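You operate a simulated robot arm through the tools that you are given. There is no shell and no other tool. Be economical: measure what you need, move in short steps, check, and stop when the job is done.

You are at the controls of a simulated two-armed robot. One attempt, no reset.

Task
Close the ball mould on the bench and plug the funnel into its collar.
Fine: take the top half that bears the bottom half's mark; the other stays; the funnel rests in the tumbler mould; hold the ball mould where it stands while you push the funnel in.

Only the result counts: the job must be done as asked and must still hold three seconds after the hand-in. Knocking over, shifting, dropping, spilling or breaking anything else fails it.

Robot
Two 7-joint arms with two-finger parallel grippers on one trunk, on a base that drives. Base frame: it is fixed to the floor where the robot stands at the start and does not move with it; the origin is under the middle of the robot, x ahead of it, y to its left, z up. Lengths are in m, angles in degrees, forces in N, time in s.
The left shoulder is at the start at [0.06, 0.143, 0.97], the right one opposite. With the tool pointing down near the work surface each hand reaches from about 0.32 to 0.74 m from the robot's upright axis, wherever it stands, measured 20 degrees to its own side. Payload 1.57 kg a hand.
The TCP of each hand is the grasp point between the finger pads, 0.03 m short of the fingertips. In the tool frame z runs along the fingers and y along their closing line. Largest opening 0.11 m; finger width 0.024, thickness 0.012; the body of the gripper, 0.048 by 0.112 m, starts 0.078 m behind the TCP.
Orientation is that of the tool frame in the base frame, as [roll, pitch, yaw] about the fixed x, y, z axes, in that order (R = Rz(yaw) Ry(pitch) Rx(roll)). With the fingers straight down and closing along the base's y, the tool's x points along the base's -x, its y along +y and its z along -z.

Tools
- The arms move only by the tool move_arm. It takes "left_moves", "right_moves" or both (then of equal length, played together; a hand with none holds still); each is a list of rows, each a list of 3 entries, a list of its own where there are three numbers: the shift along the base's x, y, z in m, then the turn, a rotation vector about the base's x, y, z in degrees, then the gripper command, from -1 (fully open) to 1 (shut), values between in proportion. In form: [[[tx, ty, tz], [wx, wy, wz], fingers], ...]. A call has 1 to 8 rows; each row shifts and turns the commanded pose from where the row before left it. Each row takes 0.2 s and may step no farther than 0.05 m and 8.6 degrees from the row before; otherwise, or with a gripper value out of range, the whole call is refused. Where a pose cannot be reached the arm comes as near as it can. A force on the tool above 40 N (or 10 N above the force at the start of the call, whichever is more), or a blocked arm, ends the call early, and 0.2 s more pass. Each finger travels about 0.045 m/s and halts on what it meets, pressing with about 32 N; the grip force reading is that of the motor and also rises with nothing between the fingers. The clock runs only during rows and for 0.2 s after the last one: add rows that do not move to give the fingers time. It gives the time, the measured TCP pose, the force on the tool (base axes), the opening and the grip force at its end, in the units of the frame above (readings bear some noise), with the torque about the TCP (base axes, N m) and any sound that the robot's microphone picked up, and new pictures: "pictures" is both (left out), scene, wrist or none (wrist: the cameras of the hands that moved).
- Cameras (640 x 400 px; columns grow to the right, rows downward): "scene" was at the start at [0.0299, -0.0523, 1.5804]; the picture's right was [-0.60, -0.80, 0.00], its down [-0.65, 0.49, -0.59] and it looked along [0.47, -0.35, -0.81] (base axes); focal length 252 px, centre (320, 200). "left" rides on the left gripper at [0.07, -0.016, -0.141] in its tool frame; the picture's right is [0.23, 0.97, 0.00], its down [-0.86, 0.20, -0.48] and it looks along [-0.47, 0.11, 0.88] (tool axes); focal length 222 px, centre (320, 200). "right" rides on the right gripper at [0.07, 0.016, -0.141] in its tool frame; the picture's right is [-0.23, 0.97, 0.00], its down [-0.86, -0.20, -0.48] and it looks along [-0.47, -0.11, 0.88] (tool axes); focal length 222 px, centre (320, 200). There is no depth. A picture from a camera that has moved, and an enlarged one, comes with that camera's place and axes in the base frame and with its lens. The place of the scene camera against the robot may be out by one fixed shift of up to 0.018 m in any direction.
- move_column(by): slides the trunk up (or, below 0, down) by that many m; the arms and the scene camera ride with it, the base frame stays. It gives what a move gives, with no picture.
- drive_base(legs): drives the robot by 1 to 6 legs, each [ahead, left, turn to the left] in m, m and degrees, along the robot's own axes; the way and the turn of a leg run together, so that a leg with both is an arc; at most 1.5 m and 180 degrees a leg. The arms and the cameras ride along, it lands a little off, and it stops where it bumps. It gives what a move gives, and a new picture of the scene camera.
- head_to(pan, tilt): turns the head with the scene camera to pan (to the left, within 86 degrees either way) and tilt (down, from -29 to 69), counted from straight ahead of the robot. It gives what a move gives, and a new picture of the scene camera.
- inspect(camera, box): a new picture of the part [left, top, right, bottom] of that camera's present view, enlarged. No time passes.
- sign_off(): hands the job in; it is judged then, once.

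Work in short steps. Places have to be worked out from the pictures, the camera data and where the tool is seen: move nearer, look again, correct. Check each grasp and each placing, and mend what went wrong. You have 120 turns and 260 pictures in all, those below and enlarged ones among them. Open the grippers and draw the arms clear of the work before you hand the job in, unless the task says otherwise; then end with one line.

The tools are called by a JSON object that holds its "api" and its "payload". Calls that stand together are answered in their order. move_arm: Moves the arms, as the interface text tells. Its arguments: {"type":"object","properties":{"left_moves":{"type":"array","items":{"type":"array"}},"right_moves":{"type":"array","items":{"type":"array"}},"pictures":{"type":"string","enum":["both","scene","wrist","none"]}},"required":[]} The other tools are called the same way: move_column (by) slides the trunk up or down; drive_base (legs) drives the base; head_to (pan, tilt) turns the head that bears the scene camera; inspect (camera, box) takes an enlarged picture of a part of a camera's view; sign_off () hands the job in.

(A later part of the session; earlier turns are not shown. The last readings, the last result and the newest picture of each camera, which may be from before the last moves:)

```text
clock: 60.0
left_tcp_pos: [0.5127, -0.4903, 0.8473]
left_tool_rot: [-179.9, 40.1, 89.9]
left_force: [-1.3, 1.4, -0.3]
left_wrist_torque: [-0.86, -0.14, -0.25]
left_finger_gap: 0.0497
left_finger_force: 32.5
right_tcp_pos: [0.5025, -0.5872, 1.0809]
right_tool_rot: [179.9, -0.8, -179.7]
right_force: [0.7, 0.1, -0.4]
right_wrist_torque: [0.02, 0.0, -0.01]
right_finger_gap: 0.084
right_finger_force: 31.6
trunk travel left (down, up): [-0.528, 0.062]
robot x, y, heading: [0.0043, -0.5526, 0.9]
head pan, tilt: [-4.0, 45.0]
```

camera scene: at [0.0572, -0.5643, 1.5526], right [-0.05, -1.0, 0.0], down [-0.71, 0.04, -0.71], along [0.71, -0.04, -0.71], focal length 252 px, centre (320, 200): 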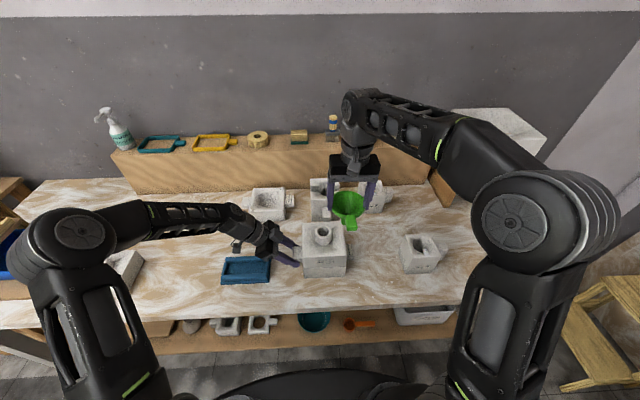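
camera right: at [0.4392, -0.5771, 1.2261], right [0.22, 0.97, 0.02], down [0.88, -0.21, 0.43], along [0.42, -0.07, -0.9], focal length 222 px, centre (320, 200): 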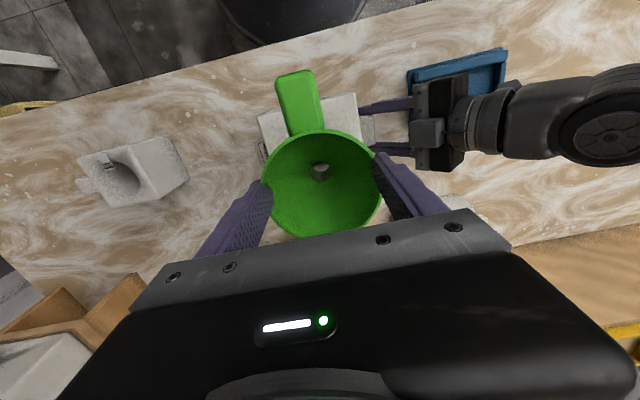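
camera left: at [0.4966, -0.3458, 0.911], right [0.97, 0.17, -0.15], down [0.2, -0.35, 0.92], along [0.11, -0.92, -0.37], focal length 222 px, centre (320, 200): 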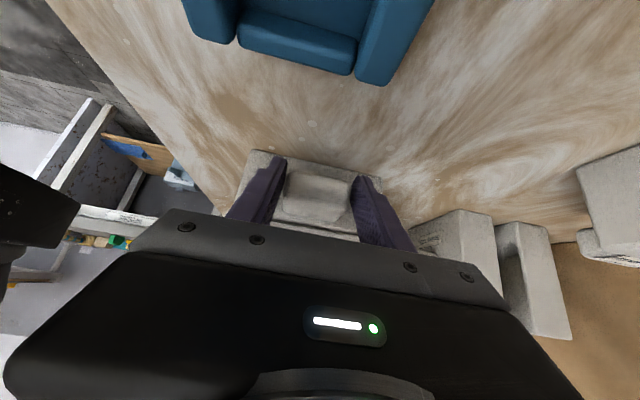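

Control is back. I lower toward the collar with a small shift (−2 mm, −2 mm) before retrying the pitch.

{"api": "move_arm", "payload": {"right_moves": [[[-0.001, -0.001, -0.008], [0, 0, 0], 1], [[-0.001, -0.001, -0.008], [0, 0, 0], 1], [[0, 0, 0], [0, 3, 0], 1], [[0, 0, 0], [0, 0, 0], 1]], "pictures": "none"}}

{"api": "inspect", "payload": {"camera": "scene", "box": [290, 180, 360, 250]}}

{"api": "inspect", "payload": {"camera": "right", "box": [280, 130, 360, 200]}}

```text
clock: 61.0
left_tcp_pos: [0.5115, -0.4896, 0.8458]
left_tool_rot: [-180.0, 40.1, 90.0]
left_force: [-1.2, 1.0, 0.0]
left_wrist_torque: [-0.55, 0.04, -0.36]
left_finger_gap: 0.0499
left_finger_force: 31.9
right_tcp_pos: [0.4999, -0.5901, 1.0656]
right_tool_rot: [179.9, -3.7, -179.5]
right_force: [-0.2, 0.2, -0.3]
right_wrist_torque: [0.0, -0.04, -0.01]
right_finger_gap: 0.0838
right_finger_force: 32.3
trunk travel left (down, up): [-0.528, 0.062]
robot x, y, heading: [0.0055, -0.553, 0.9]
head pan, tilt: [-4.0, 45.0]
```

```text
5.71 times, centred on (325, 215) of scene
camera zoom: at [0.0571, -0.5641, 1.5526], right [-0.05, -1.0, 0.0], down [-0.71, 0.04, -0.71], along [0.71, -0.04, -0.71], focal length 1443 px, centre (291, 114)
```

zoom: 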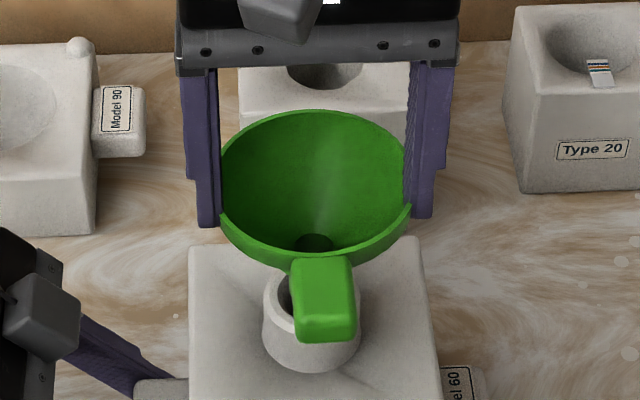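

```text
5.71 times, centred on (320, 165) of right
camera zoom: at [0.4393, -0.5743, 1.2113], right [0.22, 0.97, -0.01], down [0.89, -0.2, 0.42], along [0.41, -0.1, -0.91], focal length 1269 px, centre (320, 400)
```

zoom: 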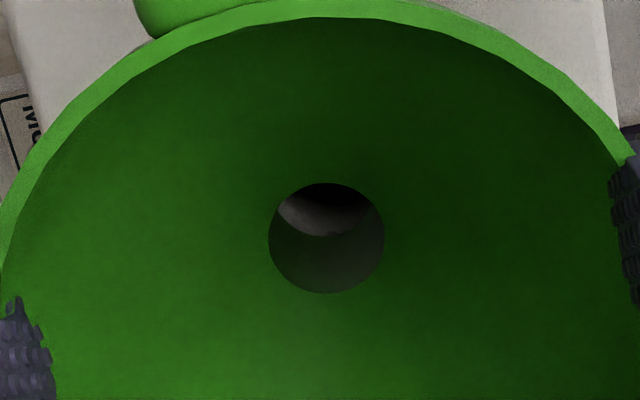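

Through the stem I now see the dark collar bore, with y aligned. I add 2.5° of pitch and shift +10 mm in x so the stem sits over the bore.

{"api": "move_arm", "payload": {"right_moves": [[[0.005, 0, 0], [0, 1.2, 0], 1], [[0.005, 0, 0], [0, 1.3, 0], 1], [[0, 0, 0], [0, 0, 0], 1]], "pictures": "none"}}

{"api": "inspect", "payload": {"camera": "scene", "box": [290, 180, 360, 250]}}

{"api": "inspect", "payload": {"camera": "right", "box": [280, 130, 360, 200]}}

```text
clock: 61.8
left_tcp_pos: [0.5121, -0.4908, 0.847]
left_tool_rot: [-179.9, 40.1, 90.0]
left_force: [-1.4, 1.0, -0.2]
left_wrist_torque: [-0.31, -0.17, -0.14]
left_finger_gap: 0.0502
left_finger_force: 31.9
right_tcp_pos: [0.5045, -0.5895, 1.0646]
right_tool_rot: [179.8, -4.9, -179.7]
right_force: [-0.7, 1.2, 0.1]
right_wrist_torque: [0.01, 0.03, 0.02]
right_finger_gap: 0.084
right_finger_force: 32.3
right hand out of reach, approached as far as the arm can: row 2
trunk travel left (down, up): [-0.528, 0.062]
robot x, y, heading: [0.0075, -0.5534, 0.9]
head pan, tilt: [-4.0, 45.0]
```

```text
5.71 times, centred on (325, 215) of scene
camera zoom: at [0.057, -0.5641, 1.5526], right [-0.05, -1.0, 0.0], down [-0.71, 0.04, -0.71], along [0.71, -0.04, -0.71], focal length 1443 px, centre (291, 114)
```

zoom: 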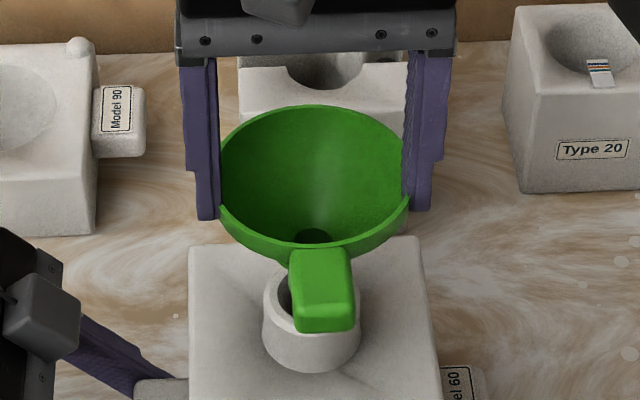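

```text
5.71 times, centred on (320, 165) of right
camera zoom: at [0.4471, -0.5742, 1.2118], right [0.22, 0.97, -0.02], down [0.89, -0.2, 0.4], along [0.39, -0.1, -0.91], focal length 1269 px, centre (320, 400)
```

zoom: 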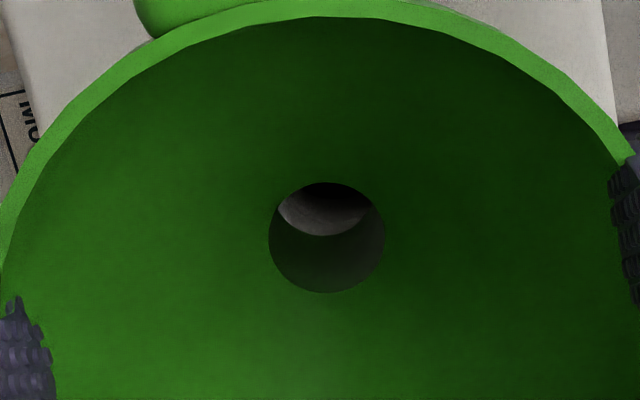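

The stem sits about over the bore with a few millimetres of clearance. I lower in small steps and watch the force.

{"api": "move_arm", "payload": {"right_moves": [[[0.001, 0, -0.005], [0, 0, 0], 1], [[0.001, 0, -0.005], [0, 0, 0], 1], [[0, 0, -0.005], [0, 0, 0], 1]], "pictures": "none"}}

{"api": "inspect", "payload": {"camera": "scene", "box": [290, 180, 360, 250]}}

{"api": "inspect", "payload": {"camera": "right", "box": [280, 130, 360, 200]}}

```text
clock: 62.5
left_tcp_pos: [0.5124, -0.4892, 0.8477]
left_tool_rot: [-179.9, 40.1, 90.0]
left_force: [-1.9, 0.9, 0.4]
left_wrist_torque: [-0.09, -0.15, -0.14]
left_finger_gap: 0.0498
left_finger_force: 32.1
right_tcp_pos: [0.5052, -0.5891, 1.0641]
right_tool_rot: [179.8, -4.7, -179.6]
right_force: [0.4, -0.3, 0.0]
right_wrist_torque: [-0.03, -0.03, 0.05]
right_finger_gap: 0.0837
right_finger_force: 32.0
right hand out of reach, approached as far as the arm can: row 1, 2, 3
trunk travel left (down, up): [-0.528, 0.062]
robot x, y, heading: [0.003, -0.5458, 0.8]
head pan, tilt: [-4.0, 45.0]
```

```text
5.71 times, centred on (325, 215) of scene
camera zoom: at [0.057, -0.5641, 1.5526], right [-0.05, -1.0, 0.0], down [-0.71, 0.04, -0.71], along [0.71, -0.04, -0.71], focal length 1443 px, centre (291, 114)
```

zoom: 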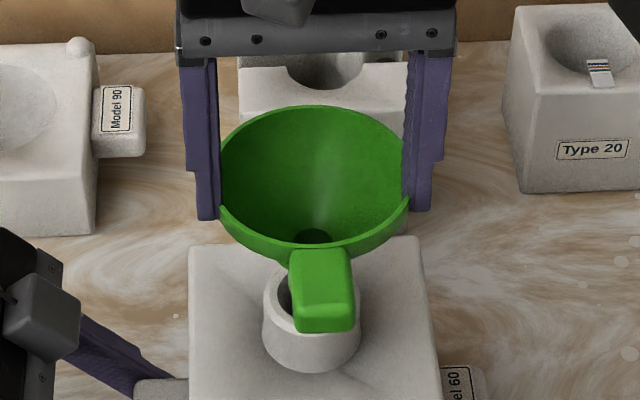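

```text
5.71 times, centred on (320, 165) of right
camera zoom: at [0.4471, -0.5742, 1.2118], right [0.22, 0.97, -0.02], down [0.89, -0.2, 0.4], along [0.39, -0.1, -0.91], focal length 1269 px, centre (320, 400)
```

zoom: 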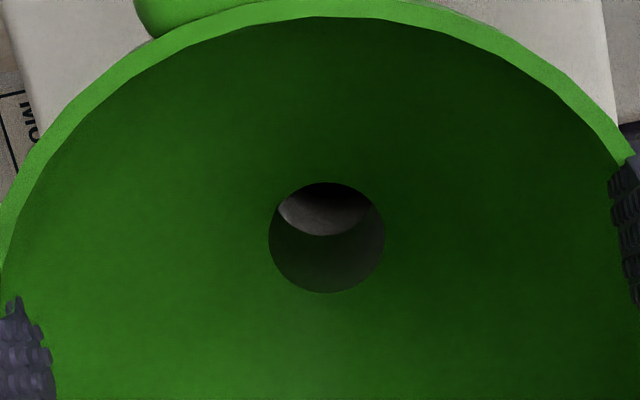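

I ease the pitch by 2° to stay in reach while lowering.

{"api": "move_arm", "payload": {"right_moves": [[[0, 0, -0.002], [0, -2, 0], 1], [[0, 0, -0.005], [0, 0, 0], 1], [[0, 0, 0], [0, 0, 0], 1]], "pictures": "none"}}

```text
clock: 63.4
left_tcp_pos: [0.5123, -0.4883, 0.8464]
left_tool_rot: [-179.8, 40.2, 90.1]
left_force: [-1.3, 2.0, 0.1]
left_wrist_torque: [0.08, -0.1, -0.09]
left_finger_gap: 0.0498
left_finger_force: 32.2
right_tcp_pos: [0.5051, -0.5877, 1.0577]
right_tool_rot: [179.8, -4.2, -179.7]
right_force: [0.4, -0.1, -1.0]
right_wrist_torque: [0.0, 0.0, 0.03]
right_finger_gap: 0.0838
right_finger_force: 31.8
trunk travel left (down, up): [-0.528, 0.062]
robot x, y, heading: [0.0052, -0.5535, 1.0]
head pan, tilt: [-4.0, 45.0]
```

Motion works again. Exit is about (0.5086, −0.589); I continue down.

{"api": "move_arm", "payload": {"right_moves": [[[0.0005, -0.001, -0.005], [0, 0, 0], 1], [[0.0005, 0, -0.005], [0, 0, 0], 1], [[0, 0, -0.005], [0, 0, 0], 1]], "pictures": "none"}}

{"api": "inspect", "payload": {"camera": "scene", "box": [290, 180, 360, 250]}}

{"api": "inspect", "payload": {"camera": "right", "box": [280, 130, 360, 200]}}

```text
clock: 64.2
left_tcp_pos: [0.5124, -0.4895, 0.8475]
left_tool_rot: [-180.0, 40.1, 90.1]
left_force: [0.7, 0.3, -0.2]
left_wrist_torque: [0.21, -0.24, 0.35]
left_finger_gap: 0.0497
left_finger_force: 32.5
right_tcp_pos: [0.5052, -0.5904, 1.0447]
right_tool_rot: [179.8, -3.9, -179.7]
right_force: [1.4, -5.1, 23.6]
right_wrist_torque: [-0.19, 0.06, 0.03]
right_finger_gap: 0.084
right_finger_force: 32.5
trunk travel left (down, up): [-0.528, 0.062]
robot x, y, heading: [0.0044, -0.547, 0.8]
head pan, tilt: [-4.0, 45.0]
```

```text
5.71 times, centred on (325, 215) of scene
camera zoom: at [0.0563, -0.5646, 1.553], right [-0.05, -1.0, 0.0], down [-0.71, 0.04, -0.71], along [0.71, -0.04, -0.71], focal length 1443 px, centre (291, 114)
```

zoom: 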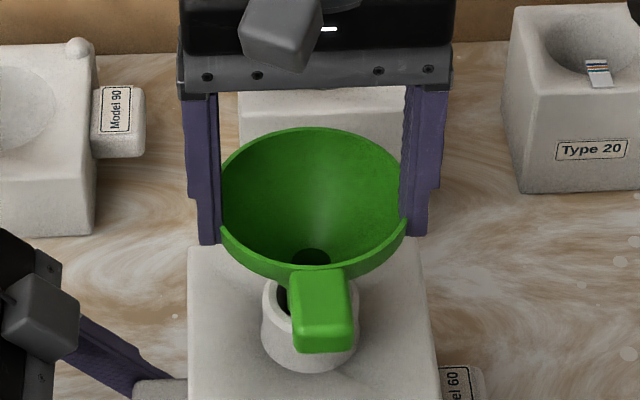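

```text
5.71 times, centred on (320, 165) of right
camera zoom: at [0.4463, -0.5747, 1.1912], right [0.22, 0.97, -0.01], down [0.89, -0.2, 0.42], along [0.41, -0.1, -0.91], focal length 1269 px, centre (320, 400)
```

zoom: 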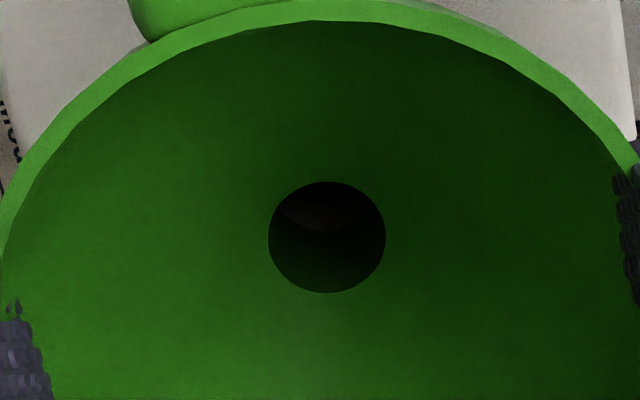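

There is a 24 N upward reaction; the bore looks dark through the stem, so it may have just entered. I pan the head left to look past the handle.

{"api": "head_to", "payload": {"pan": 35, "tilt": 45}}

```text
clock: 65.2
left_tcp_pos: [0.5111, -0.489, 0.8471]
left_tool_rot: [-179.8, 40.2, 89.9]
left_force: [-0.3, 2.9, -0.9]
left_wrist_torque: [0.86, -0.07, 0.29]
left_finger_gap: 0.0502
left_finger_force: 32.3
right_tcp_pos: [0.505, -0.5887, 1.0436]
right_tool_rot: [179.9, -4.1, -179.8]
right_force: [5.5, -5.5, 22.0]
right_wrist_torque: [-0.24, -0.36, 0.01]
right_finger_gap: 0.0838
right_finger_force: 32.1
trunk travel left (down, up): [-0.528, 0.062]
robot x, y, heading: [0.0028, -0.5496, 0.7]
head pan, tilt: [35.0, 45.0]
camera scene: at [0.0414, -0.5124, 1.5527], right [0.59, -0.81, 0.0], down [-0.57, -0.41, -0.71], along [0.57, 0.41, -0.71], focal length 252 px, centre (320, 200)
```

scene: 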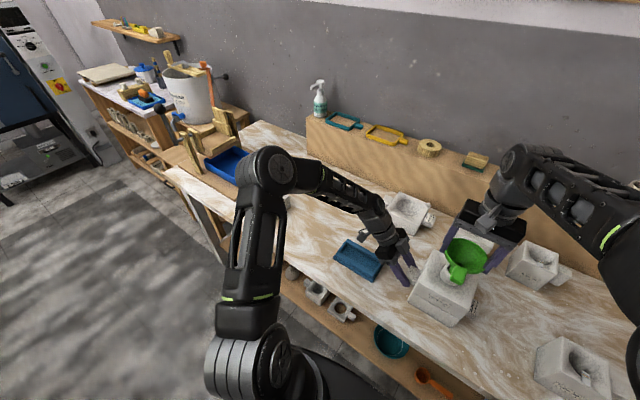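

{"api": "inspect", "payload": {"camera": "scene", "box": [420, 225, 500, 305]}}

```text
5.00 times, centred on (460, 265) of scene
camera zoom: at [0.0414, -0.5124, 1.5527], right [0.59, -0.81, 0.0], down [-0.57, -0.41, -0.71], along [0.57, 0.41, -0.71], focal length 1263 px, centre (-380, -125)
```

zoom: 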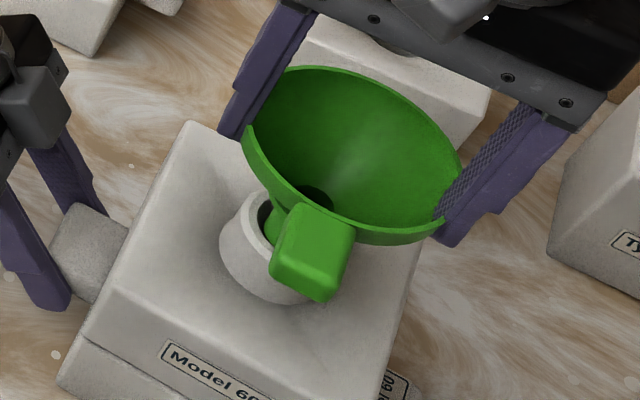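

{"api": "inspect", "payload": {"camera": "scene", "box": [460, 255, 490, 285]}}

```text
13.33 times, centred on (475, 270) of scene
camera zoom: at [0.0414, -0.5124, 1.5527], right [0.59, -0.81, 0.0], down [-0.57, -0.41, -0.71], along [0.57, 0.41, -0.71], focal length 3367 px, centre (-1747, -733)
```

zoom: 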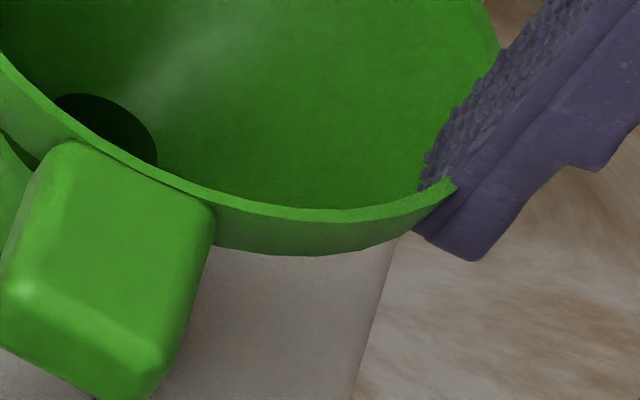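

{"api": "inspect", "payload": {"camera": "scene", "box": [430, 255, 470, 280]}}

```text
16.00 times, centred on (450, 268) of scene
camera zoom: at [0.0414, -0.5124, 1.5527], right [0.59, -0.81, 0.0], down [-0.57, -0.41, -0.71], along [0.57, 0.41, -0.71], focal length 4041 px, centre (-1760, -880)
```

zoom: 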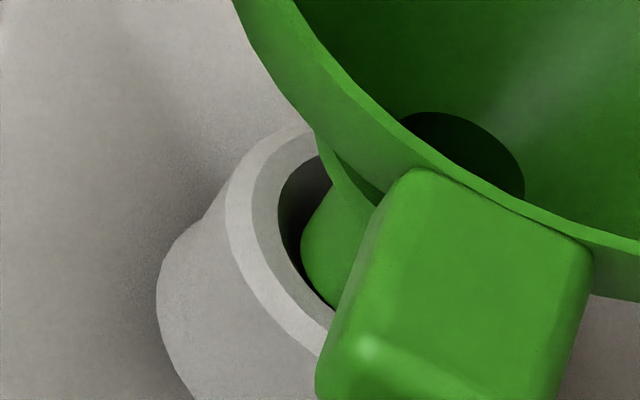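

The stem tip is inside the mouth but bearing on the front-left edge (reaction toward +x, −y). I lift 4 mm, shift +3 mm x, −2 mm y, and lower again.

{"api": "move_arm", "payload": {"right_moves": [[[0, 0, 0.004], [0, 0, 0], 1], [[0.003, -0.002, 0], [0, 0, 0], 1], [[0, 0, -0.004], [0, 0, 0], 1], [[0, 0, -0.003], [0, 0, 0], 1]], "pictures": "none"}}

{"api": "inspect", "payload": {"camera": "scene", "box": [430, 255, 470, 280]}}

```text
clock: 66.2
left_tcp_pos: [0.5115, -0.4904, 0.8474]
left_tool_rot: [-180.0, 40.2, 90.0]
left_force: [1.9, 2.0, -1.2]
left_wrist_torque: [-0.16, -0.33, 0.31]
left_finger_gap: 0.0499
left_finger_force: 32.4
right_tcp_pos: [0.5096, -0.591, 1.0412]
right_tool_rot: [179.8, -4.1, -179.7]
right_force: [-2.4, -0.6, 20.2]
right_wrist_torque: [-0.04, 0.44, 0.01]
right_finger_gap: 0.0839
right_finger_force: 31.5
trunk travel left (down, up): [-0.528, 0.062]
robot x, y, heading: [0.0058, -0.5525, 1.1]
head pan, tilt: [35.0, 45.0]
```

```text
16.00 times, centred on (450, 268) of scene
camera zoom: at [0.0408, -0.512, 1.5529], right [0.59, -0.81, 0.0], down [-0.57, -0.42, -0.71], along [0.57, 0.42, -0.71], focal length 4041 px, centre (-1760, -880)
```

zoom: 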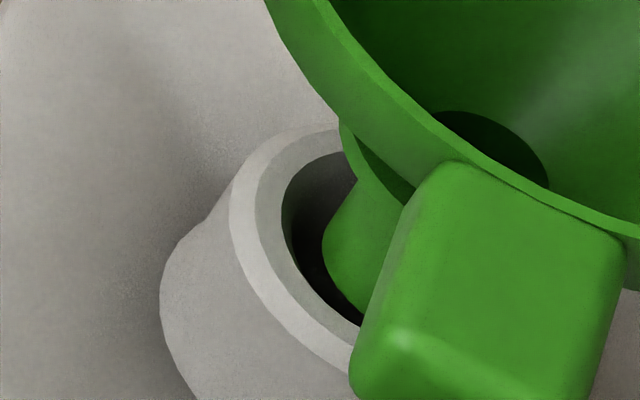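

Lateral reaction reversed from +x to slightly −x, so the centre is about (0.508, −0.591). I shift back 1.5 mm and press on in small steps.

{"api": "move_arm", "payload": {"right_moves": [[[0, 0, 0.003], [0, 0, 0], 1], [[-0.0015, 0, 0], [0, 0, 0], 1], [[0, 0, -0.003], [0, 0, 0], 1], [[0, 0, -0.002], [0, 0, 0], 1]], "pictures": "none"}}

{"api": "inspect", "payload": {"camera": "scene", "box": [430, 255, 470, 280]}}

```text
clock: 67.2
left_tcp_pos: [0.5121, -0.4913, 0.8472]
left_tool_rot: [-179.8, 40.1, 89.9]
left_force: [0.5, -0.2, 0.2]
left_wrist_torque: [-0.24, -0.57, 0.25]
left_finger_gap: 0.0499
left_finger_force: 32.3
right_tcp_pos: [0.5084, -0.5925, 1.0402]
right_tool_rot: [179.9, -4.0, -179.7]
right_force: [4.0, 1.8, 23.1]
right_wrist_torque: [0.09, -0.05, 0.02]
right_finger_gap: 0.0834
right_finger_force: 31.8
trunk travel left (down, up): [-0.528, 0.062]
robot x, y, heading: [0.0039, -0.5499, 1.0]
head pan, tilt: [35.0, 45.0]
```

```text
16.00 times, centred on (450, 268) of scene
camera zoom: at [0.0412, -0.5117, 1.5528], right [0.59, -0.81, 0.0], down [-0.57, -0.42, -0.71], along [0.57, 0.42, -0.71], focal length 4041 px, centre (-1760, -880)
```

zoom: 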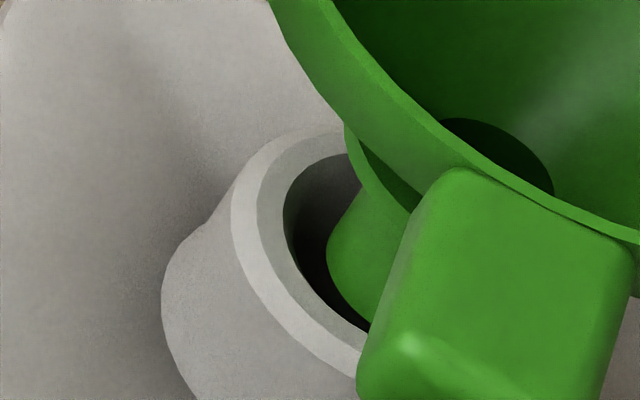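

The stem's left side shows a wide gap; I check the other side by panning the head right.

{"api": "head_to", "payload": {"pan": -50, "tilt": 45}}

{"api": "inspect", "payload": {"camera": "scene", "box": [120, 200, 240, 290]}}

```text
clock: 68.8
left_tcp_pos: [0.51, -0.4901, 0.8484]
left_tool_rot: [-179.8, 40.1, 90.0]
left_force: [-0.6, -1.4, 0.1]
left_wrist_torque: [0.04, -0.09, -0.06]
left_finger_gap: 0.05
left_finger_force: 31.9
right_tcp_pos: [0.5086, -0.5941, 1.0369]
right_tool_rot: [179.8, -4.2, -179.7]
right_force: [5.6, 3.7, 20.0]
right_wrist_torque: [0.14, -0.29, 0.04]
right_finger_gap: 0.084
right_finger_force: 32.0
trunk travel left (down, up): [-0.528, 0.062]
robot x, y, heading: [0.0089, -0.5522, 0.8]
head pan, tilt: [-50.0, 45.0]
camera scene: at [0.0289, -0.6209, 1.5527], right [-0.75, -0.66, 0.0], down [-0.46, 0.53, -0.71], along [0.46, -0.53, -0.71], focal length 252 px, centre (320, 200)
```

scene: 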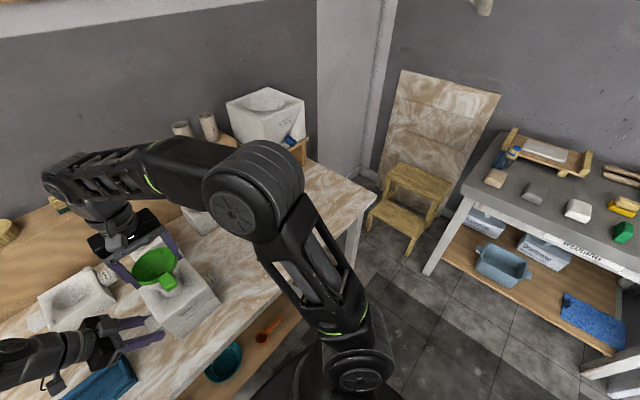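

```text
4.44 times, centred on (180, 245) of scene
camera zoom: at [0.0289, -0.6209, 1.5527], right [-0.75, -0.66, 0.0], down [-0.46, 0.53, -0.71], along [0.46, -0.53, -0.71], focal length 1122 px, centre (942, 0)
```

zoom: 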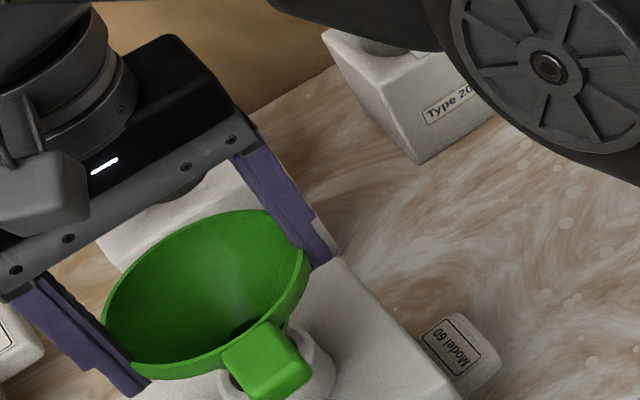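

{"api": "inspect", "payload": {"camera": "scene", "box": [155, 265, 199, 293]}}

```text
14.29 times, centred on (177, 279) of scene
camera zoom: at [0.0289, -0.6209, 1.5527], right [-0.75, -0.66, 0.0], down [-0.46, 0.53, -0.71], along [0.46, -0.53, -0.71], focal length 3608 px, centre (2363, -929)
```

zoom: 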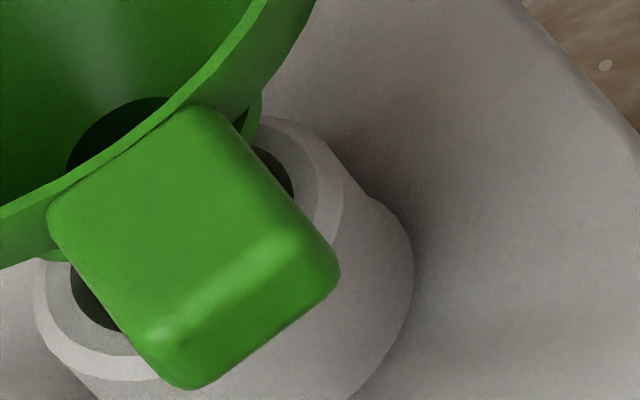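

From this side the bore shows on both sides of the stem; the reaction pushes it to +x, +y. I lift 2 mm, shift +3/+2 mm, and lower again.

{"api": "move_arm", "payload": {"right_moves": [[[0, 0, 0.002], [0, 0, 0], 1], [[0.003, 0.0025, 0], [0, 0, 0], 1], [[0, 0, -0.002], [0, 0, 0], 1], [[0, 0, -0.002], [0, 0, 0], 1], [[0, 0, 0], [0, 0, 0], 1]], "pictures": "none"}}

{"api": "inspect", "payload": {"camera": "scene", "box": [155, 265, 199, 293]}}

{"api": "inspect", "payload": {"camera": "right", "box": [240, 100, 400, 240]}}

```text
clock: 70.0
left_tcp_pos: [0.512, -0.4891, 0.8479]
left_tool_rot: [-179.9, 40.1, 90.0]
left_force: [-2.5, 1.2, 0.8]
left_wrist_torque: [-0.08, -0.19, -0.32]
left_finger_gap: 0.0499
left_finger_force: 32.0
right_tcp_pos: [0.5117, -0.5902, 1.0351]
right_tool_rot: [179.9, -4.3, -179.7]
right_force: [-0.4, 0.2, 0.0]
right_wrist_torque: [-0.02, 0.02, -0.01]
right_finger_gap: 0.0836
right_finger_force: 31.8
trunk travel left (down, up): [-0.528, 0.062]
robot x, y, heading: [0.0043, -0.5523, 1.1]
head pan, tilt: [-50.0, 45.0]
```

```text
14.29 times, centred on (177, 279) of scene
camera zoom: at [0.0289, -0.6211, 1.5527], right [-0.75, -0.66, 0.0], down [-0.46, 0.53, -0.71], along [0.46, -0.53, -0.71], focal length 3608 px, centre (2363, -929)
```

zoom: 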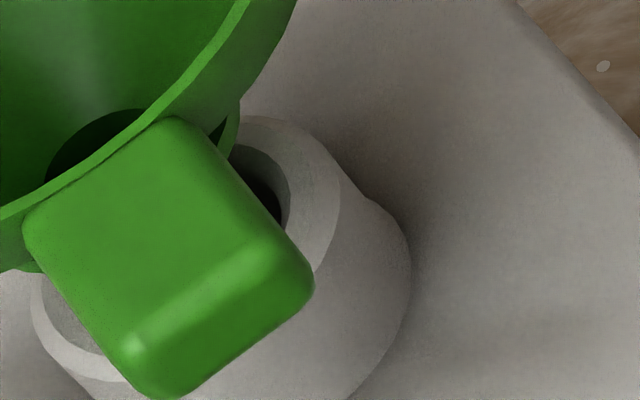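

```text
2.86 times, centred on (320, 170) of right
camera zoom: at [0.4524, -0.5748, 1.1817], right [0.22, 0.97, -0.02], down [0.89, -0.2, 0.41], along [0.4, -0.11, -0.91], focal length 635 px, centre (320, 286)
```

zoom: 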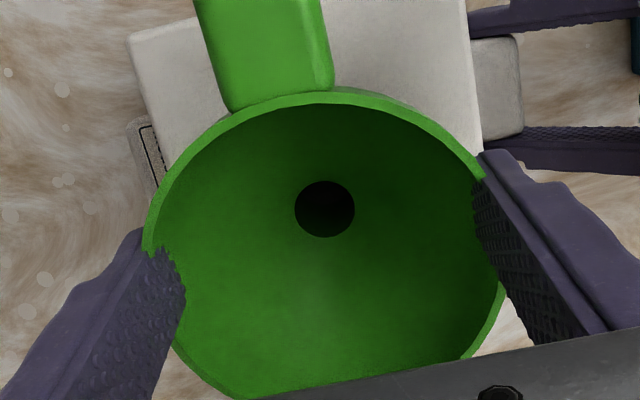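

Force dropped to zero at z 1.035 — the stem is in the bore. I keep lowering.

{"api": "move_arm", "payload": {"right_moves": [[[0, 0, -0.003], [0, 0, 0], 1], [[0, 0, -0.003], [0, 0, 0], 1], [[0, 0, -0.003], [0, 0, 0], 1], [[0, 0, 0], [0, 0, 0], 1]], "pictures": "none"}}

```text
clock: 71.0
left_tcp_pos: [0.5119, -0.4898, 0.8476]
left_tool_rot: [-179.8, 40.2, 90.1]
left_force: [-2.3, 2.1, 0.1]
left_wrist_torque: [0.02, -0.26, -0.33]
left_finger_gap: 0.05
left_finger_force: 32.0
right_tcp_pos: [0.5121, -0.5908, 1.0271]
right_tool_rot: [179.9, -4.2, -179.8]
right_force: [0.0, 0.0, -0.2]
right_wrist_torque: [0.01, 0.01, 0.0]
right_finger_gap: 0.0837
right_finger_force: 32.1
trunk travel left (down, up): [-0.528, 0.062]
robot x, y, heading: [0.005, -0.548, 0.9]
head pan, tilt: [-50.0, 45.0]
```

{"api": "move_arm", "payload": {"right_moves": [[[0, 0, -0.003], [0, 0, 0], 1], [[0, 0, -0.003], [0, 0, 0], 1], [[0, 0, -0.003], [0, 0, 0], 1], [[0, 0, -0.003], [0, 0, 0], 1], [[0, 0, 0], [0, 0, 0], 1]], "pictures": "scene"}}

{"api": "inspect", "payload": {"camera": "scene", "box": [130, 240, 220, 300]}}

```text
clock: 72.2
left_tcp_pos: [0.5117, -0.4906, 0.8476]
left_tool_rot: [-179.9, 40.1, 90.0]
left_force: [-2.5, 2.5, 0.5]
left_wrist_torque: [0.07, -0.15, -0.23]
left_finger_gap: 0.0501
left_finger_force: 32.4
right_tcp_pos: [0.5097, -0.5889, 1.0155]
right_tool_rot: [179.9, -4.2, -179.8]
right_force: [0.0, 0.4, -0.5]
right_wrist_torque: [-0.01, 0.02, 0.01]
right_finger_gap: 0.0835
right_finger_force: 32.6
trunk travel left (down, up): [-0.528, 0.062]
robot x, y, heading: [0.0072, -0.5532, 1.0]
head pan, tilt: [-50.0, 45.0]
camera scene: at [0.0288, -0.6212, 1.5527], right [-0.76, -0.66, 0.0], down [-0.46, 0.53, -0.71], along [0.46, -0.53, -0.71], focal length 252 px, centre (320, 200)
```

scene: 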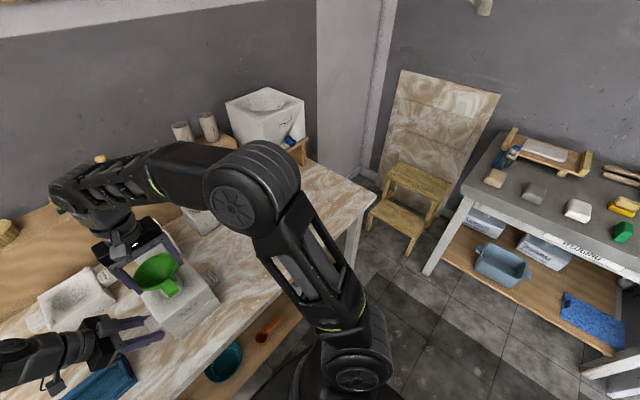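

```text
6.67 times, centred on (175, 270) of scene
camera zoom: at [0.0288, -0.6212, 1.5527], right [-0.76, -0.66, 0.0], down [-0.46, 0.53, -0.71], along [0.46, -0.53, -0.71], focal length 1684 px, centre (1287, -267)
```

zoom: 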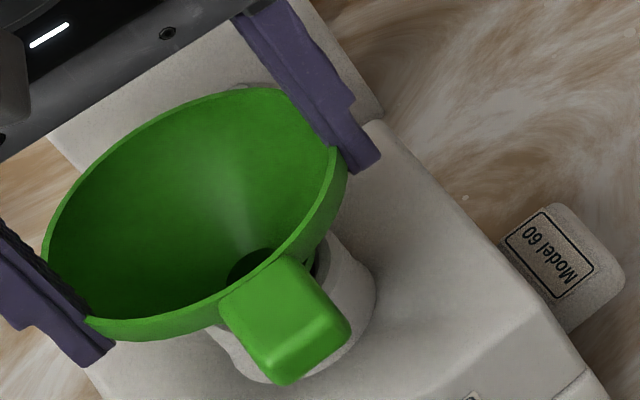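

Still free. I continue down until the shoulder or cone seats.

{"api": "move_arm", "payload": {"right_moves": [[[0, 0, -0.003], [0, 0, 0], 1], [[0, 0, -0.003], [0, 0, 0], 1], [[0, 0, -0.003], [0, 0, 0], 1], [[0, 0, -0.003], [0, 0, 0], 1], [[0, 0, 0], [0, 0, 0], 1]], "pictures": "none"}}

{"api": "inspect", "payload": {"camera": "scene", "box": [130, 240, 220, 300]}}

```text
clock: 73.4
left_tcp_pos: [0.5118, -0.4905, 0.8476]
left_tool_rot: [-180.0, 40.1, 90.0]
left_force: [6.1, -4.4, -2.4]
left_wrist_torque: [0.55, 0.15, 0.34]
left_finger_gap: 0.0497
left_finger_force: 32.4
right_tcp_pos: [0.511, -0.5903, 1.0034]
right_tool_rot: [179.7, -4.2, -179.8]
right_force: [-8.0, 3.3, 21.0]
right_wrist_torque: [0.04, -0.21, 0.04]
right_finger_gap: 0.0837
right_finger_force: 32.1
trunk travel left (down, up): [-0.528, 0.062]
robot x, y, heading: [0.0073, -0.5542, 0.9]
head pan, tilt: [-50.0, 45.0]
```

```text
6.67 times, centred on (175, 270) of scene
camera zoom: at [0.0281, -0.6214, 1.5527], right [-0.75, -0.66, 0.0], down [-0.46, 0.53, -0.71], along [0.46, -0.53, -0.71], focal length 1684 px, centre (1287, -267)
```

zoom: 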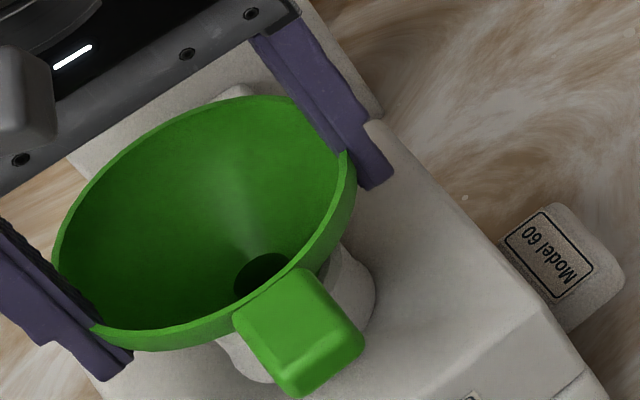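

Contact: 21 N with −8 N in x at about the expected seating height. I relieve x slightly and press a little more.

{"api": "move_arm", "payload": {"right_moves": [[[-0.002, 0.0005, 0], [0, 0, 0], 1], [[0, 0, -0.001], [0, 0, 0], 1], [[0, 0, -0.001], [0, 0, 0], 1], [[0, 0, 0], [0, 0, 0], 1]], "pictures": "none"}}

{"api": "head_to", "payload": {"pan": 35, "tilt": 45}}

{"api": "inspect", "payload": {"camera": "scene", "box": [410, 235, 500, 295]}}

```text
clock: 74.4
left_tcp_pos: [0.5125, -0.4904, 0.8482]
left_tool_rot: [-179.9, 40.1, 90.0]
left_force: [-0.9, 0.7, -0.8]
left_wrist_torque: [-0.83, -0.35, -0.2]
left_finger_gap: 0.0499
left_finger_force: 32.4
right_tcp_pos: [0.51, -0.5909, 1.0023]
right_tool_rot: [179.9, -4.1, -179.9]
right_force: [7.1, -0.4, 18.0]
right_wrist_torque: [-0.14, -0.77, -0.01]
right_finger_gap: 0.0837
right_finger_force: 32.3
trunk travel left (down, up): [-0.528, 0.062]
robot x, y, heading: [0.0065, -0.5524, 1.0]
head pan, tilt: [-50.0, 45.0]
```

```text
clock: 76.0
left_tcp_pos: [0.5118, -0.4902, 0.8465]
left_tool_rot: [-179.9, 40.1, 90.1]
left_force: [-0.5, 2.9, 1.0]
left_wrist_torque: [-0.23, 0.16, -0.22]
left_finger_gap: 0.05
left_finger_force: 32.3
right_tcp_pos: [0.5092, -0.5903, 1.0025]
right_tool_rot: [179.9, -4.2, -179.7]
right_force: [5.9, -4.0, 19.7]
right_wrist_torque: [-0.28, -0.71, -0.06]
right_finger_gap: 0.0837
right_finger_force: 32.2
trunk travel left (down, up): [-0.528, 0.062]
robot x, y, heading: [0.0036, -0.5497, 0.8]
head pan, tilt: [35.0, 45.0]
camera scene: at [0.0409, -0.5122, 1.5527], right [0.59, -0.81, 0.0], down [-0.57, -0.42, -0.71], along [0.57, 0.41, -0.71], focal length 252 px, centre (320, 200)
```

scene: 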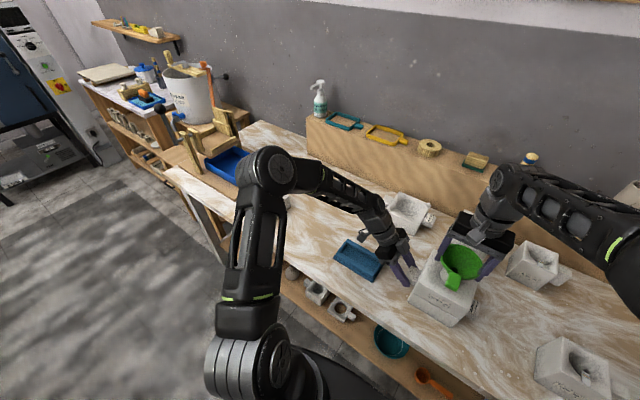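

```text
6.67 times, centred on (455, 265) of scene
camera zoom: at [0.0409, -0.5122, 1.5527], right [0.59, -0.81, 0.0], down [-0.57, -0.42, -0.71], along [0.57, 0.41, -0.71], focal length 1684 px, centre (-580, -233)
```

zoom: 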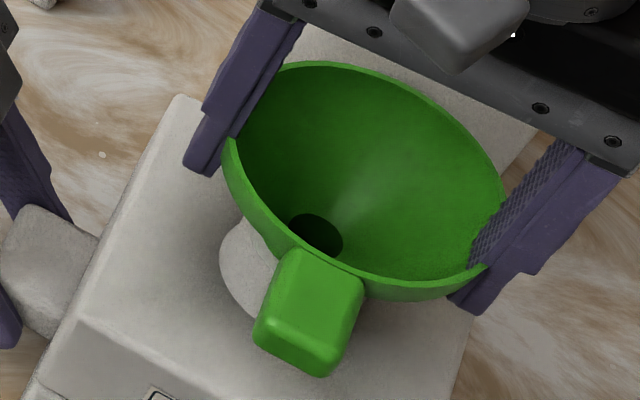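

The cone now covers the collar, and the torque shows the rear edge bearing first. I rotate back 2° so it seats flat, and press.

{"api": "move_arm", "payload": {"right_moves": [[[0, 0, 0], [0, -1, 0], 1], [[0, 0, -0.001], [0, -1, 0], 1], [[0, 0, -0.001], [0, 0, 0], 1], [[0, 0, 0], [0, 0, 0], 1]], "pictures": "none"}}

{"api": "inspect", "payload": {"camera": "scene", "box": [410, 235, 500, 295]}}

```text
clock: 77.0
left_tcp_pos: [0.5114, -0.4898, 0.8483]
left_tool_rot: [-180.0, 40.0, 90.0]
left_force: [6.2, -2.3, -3.7]
left_wrist_torque: [0.09, 0.08, 0.09]
left_finger_gap: 0.0498
left_finger_force: 31.8
right_tcp_pos: [0.5073, -0.5891, 1.0018]
right_tool_rot: [179.8, -2.2, -179.6]
right_force: [-7.1, 0.7, 30.7]
right_wrist_torque: [-0.2, 0.72, -0.08]
right_finger_gap: 0.0836
right_finger_force: 32.3
trunk travel left (down, up): [-0.528, 0.062]
robot x, y, heading: [0.0061, -0.5483, 1.1]
head pan, tilt: [35.0, 45.0]
```

```text
6.67 times, centred on (455, 265) of scene
camera zoom: at [0.0401, -0.5121, 1.5527], right [0.59, -0.81, 0.0], down [-0.57, -0.42, -0.71], along [0.57, 0.42, -0.71], focal length 1684 px, centre (-580, -233)
```

zoom: 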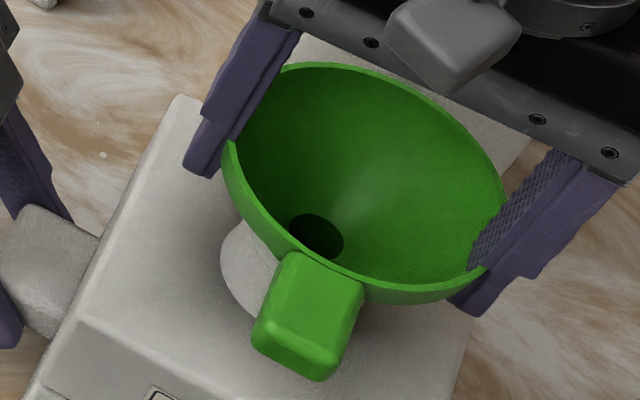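

{"api": "move_arm", "payload": {"right_moves": [[[0.001, 0, 0], [0, 0.8, 0], 1], [[0, 0, -0.0005], [0, 0, 0], 1], [[0, 0, 0], [0, 0, 0], 1]], "pictures": "none"}}

{"api": "inspect", "payload": {"camera": "scene", "box": [432, 255, 466, 280]}}

```text
clock: 77.6
left_tcp_pos: [0.5108, -0.4895, 0.848]
left_tool_rot: [180.0, 40.2, 90.0]
left_force: [-2.7, 2.6, 5.8]
left_wrist_torque: [-0.04, -0.11, 0.15]
left_finger_gap: 0.0499
left_finger_force: 31.8
right_tcp_pos: [0.5079, -0.5894, 1.0022]
right_tool_rot: [179.8, -2.9, -179.7]
right_force: [-1.5, -0.7, 5.2]
right_wrist_torque: [-0.12, -0.03, -0.03]
right_finger_gap: 0.0839
right_finger_force: 32.1
trunk travel left (down, up): [-0.528, 0.062]
robot x, y, heading: [0.0073, -0.5478, 0.8]
head pan, tilt: [35.0, 45.0]
stopped in row 3 (right hand): the force on the tool passed its limit at 41 N (the readings are from after the stop); the commanded pose is now the measured one
```

```text
16.00 times, centred on (449, 268) of scene
camera zoom: at [0.0399, -0.5121, 1.5526], right [0.59, -0.81, 0.0], down [-0.57, -0.42, -0.71], along [0.57, 0.42, -0.71], focal length 4041 px, centre (-1744, -880)
```

zoom: 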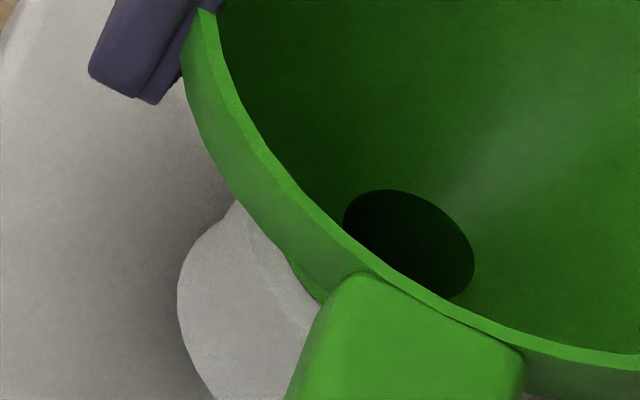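

At 41 N it moves no further, and torque and lateral forces are near zero: the funnel is seated straight. I release the rim and raise the right hand.

{"api": "move_arm", "payload": {"right_moves": [[[0, 0, 0], [0, 0, 0], 0], [[0, 0, 0], [0, 0, 0], -0.8], [[0, 0, 0], [0, 0, 0], -1], [[0, 0, 0], [0, 0, 0], -1], [[0, 0, 0.02], [0, 0, 0], -1], [[0, 0, 0.03], [0, 0, 0], -1]], "pictures": "wrist"}}

{"api": "inspect", "payload": {"camera": "scene", "box": [400, 225, 510, 300]}}

```text
clock: 79.0
left_tcp_pos: [0.5127, -0.4894, 0.8481]
left_tool_rot: [180.0, 40.1, 90.0]
left_force: [-5.4, 2.9, 11.4]
left_wrist_torque: [0.13, -0.08, -0.15]
left_finger_gap: 0.0499
left_finger_force: 31.8
right_tcp_pos: [0.5091, -0.5897, 1.0526]
right_tool_rot: [179.8, -2.8, -179.6]
right_force: [0.6, -0.2, 0.6]
right_wrist_torque: [-0.01, -0.03, 0.04]
right_finger_gap: 0.1103
right_finger_force: 0.1
trunk travel left (down, up): [-0.528, 0.062]
robot x, y, heading: [0.005, -0.5499, 1.0]
head pan, tilt: [35.0, 45.0]
camera right: at [0.4463, -0.5751, 1.1977], right [0.22, 0.98, -0.01], down [0.88, -0.2, 0.43], along [0.42, -0.1, -0.9], focal length 222 px, centre (320, 200)
```

right: 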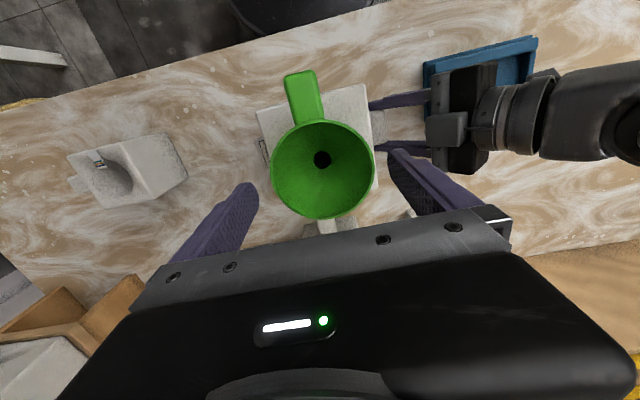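

```text
5.33 times, centred on (455, 262) of scene
camera zoom: at [0.0399, -0.5121, 1.5527], right [0.59, -0.81, 0.0], down [-0.57, -0.42, -0.71], along [0.57, 0.42, -0.71], focal length 1347 px, centre (-400, -133)
```

zoom: 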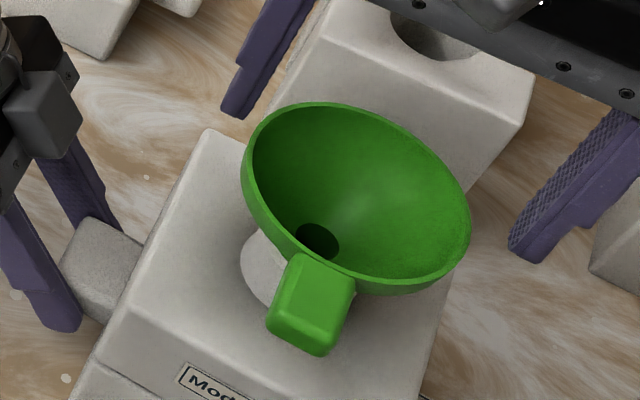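

The funnel stays put, upright. I raise the right hand away and check the state before releasing the left.

{"api": "move_arm", "payload": {"right_moves": [[[-0.01, -0.02, 0.015], [0, 0, 0], -1], [[-0.02, -0.04, 0.01], [0, 0, 0], -1], [[-0.02, -0.04, 0.0], [0, 0, 0], -1], [[-0.02, -0.04, 0], [0, 0, 0], -1], [[-0.02, -0.04, 0], [0, 0, 0], -1]], "pictures": "none"}}

{"api": "head_to", "payload": {"pan": -4, "tilt": 45}}

{"api": "inspect", "payload": {"camera": "scene", "box": [270, 170, 380, 280]}}

```text
clock: 80.2
left_tcp_pos: [0.511, -0.4902, 0.8473]
left_tool_rot: [180.0, 40.2, 90.1]
left_force: [-6.3, 0.2, 11.7]
left_wrist_torque: [0.68, -0.07, 0.2]
left_finger_gap: 0.05
left_finger_force: 32.0
right_tcp_pos: [0.4159, -0.7694, 1.0774]
right_tool_rot: [179.8, -3.0, -179.6]
right_force: [-0.4, -0.3, 0.4]
right_wrist_torque: [-0.03, -0.03, 0.04]
right_finger_gap: 0.1099
right_finger_force: 0.1
trunk travel left (down, up): [-0.528, 0.062]
robot x, y, heading: [0.0016, -0.549, 1.0]
head pan, tilt: [35.0, 45.0]
```

```text
clock: 81.3
left_tcp_pos: [0.5117, -0.4899, 0.8468]
left_tool_rot: [180.0, 40.2, 90.0]
left_force: [-4.8, 1.9, 10.2]
left_wrist_torque: [0.16, 0.11, -0.18]
left_finger_gap: 0.05
left_finger_force: 31.7
right_tcp_pos: [0.4163, -0.7698, 1.078]
right_tool_rot: [179.8, -2.9, -179.7]
right_force: [0.2, -0.3, -0.2]
right_wrist_torque: [0.03, -0.02, 0.0]
right_finger_gap: 0.1099
right_finger_force: 0.1
trunk travel left (down, up): [-0.528, 0.062]
robot x, y, heading: [0.0011, -0.5484, 1.0]
head pan, tilt: [-4.0, 45.0]
camera scene: at [0.0555, -0.5643, 1.5527], right [-0.05, -1.0, 0.0], down [-0.71, 0.04, -0.71], along [0.71, -0.04, -0.71], focal length 252 px, centre (320, 200)
```

scene: 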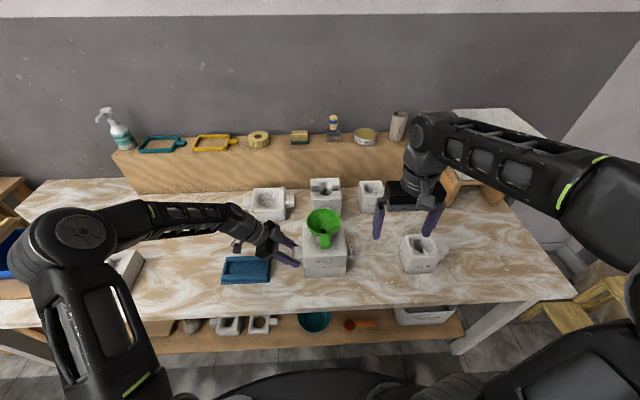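

```text
3.64 times, centred on (325, 225) of scene
camera zoom: at [0.0555, -0.5643, 1.5527], right [-0.05, -1.0, 0.0], down [-0.71, 0.04, -0.71], along [0.71, -0.04, -0.71], focal length 918 px, centre (302, 109)
```

zoom: 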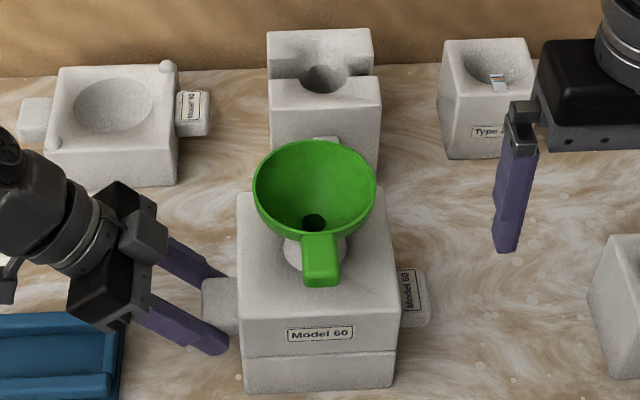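

{"api": "inspect", "payload": {"camera": "scene", "box": [305, 215, 345, 250]}}

```text
11.43 times, centred on (325, 232) of scene
camera zoom: at [0.0555, -0.5643, 1.5527], right [-0.05, -1.0, 0.0], down [-0.71, 0.04, -0.71], along [0.71, -0.04, -0.71], focal length 2886 px, centre (263, -171)
```

zoom: 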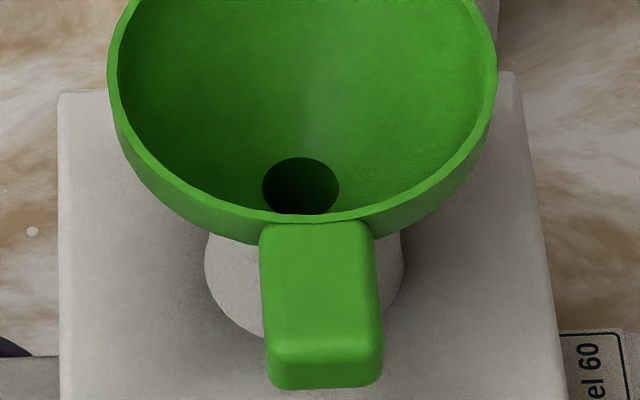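

The funnel sits straight with its shoulder on the collar. I open the left hand and back it off along its finger direction.

{"api": "move_arm", "payload": {"left_moves": [[[0, 0, 0], [0, 0, 0], 0.0], [[0, 0, 0], [0, 0, 0], -0.3], [[0, 0, 0], [0, 0, 0], -1], [[0, 0, 0], [0, 0, 0], -1], [[0, 0.02, 0.024], [0, 0, 0], -1], [[0, 0.027, 0.03], [0, 0, 0], -1], [[0, 0.03, 0.03], [0, 0, 0], -1], [[0, 0.03, 0.03], [0, 0, 0], -1]], "pictures": "scene"}}

{"api": "inspect", "payload": {"camera": "scene", "box": [270, 170, 380, 280]}}

```text
clock: 83.1
left_tcp_pos: [0.5108, -0.3844, 0.9626]
left_tool_rot: [-179.8, 40.1, 90.0]
left_force: [-0.1, 0.8, 0.8]
left_wrist_torque: [-0.03, -0.01, 0.02]
left_finger_gap: 0.11
left_finger_force: 0.0
right_tcp_pos: [0.4183, -0.7702, 1.0781]
right_tool_rot: [179.7, -2.9, -179.8]
right_force: [-0.1, 0.1, 0.5]
right_wrist_torque: [0.0, 0.01, 0.0]
right_finger_gap: 0.1098
right_finger_force: 0.1
trunk travel left (down, up): [-0.528, 0.062]
robot x, y, heading: [0.0031, -0.5512, 1.0]
head pan, tilt: [-4.0, 45.0]
camera scene: at [0.0565, -0.5642, 1.5526], right [-0.05, -1.0, 0.0], down [-0.71, 0.04, -0.71], along [0.71, -0.04, -0.71], focal length 252 px, centre (320, 200)
```

scene: 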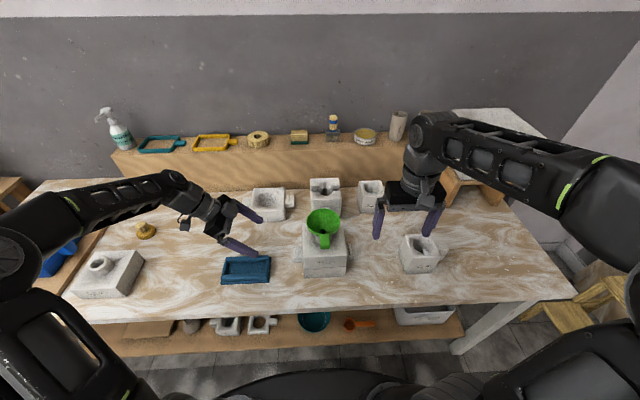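

```text
3.64 times, centred on (325, 225) of scene
camera zoom: at [0.0565, -0.5642, 1.5526], right [-0.05, -1.0, 0.0], down [-0.71, 0.04, -0.71], along [0.71, -0.04, -0.71], focal length 918 px, centre (302, 109)
```

zoom: 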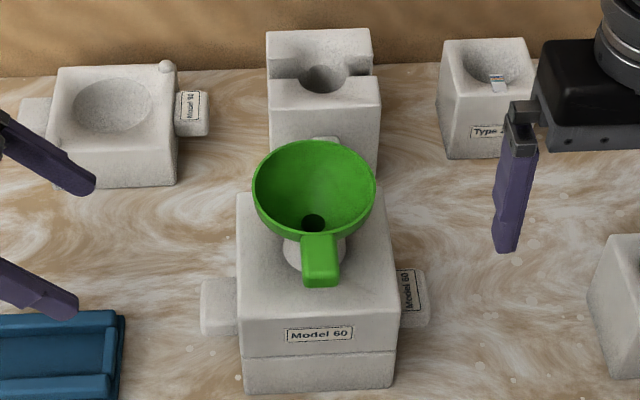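

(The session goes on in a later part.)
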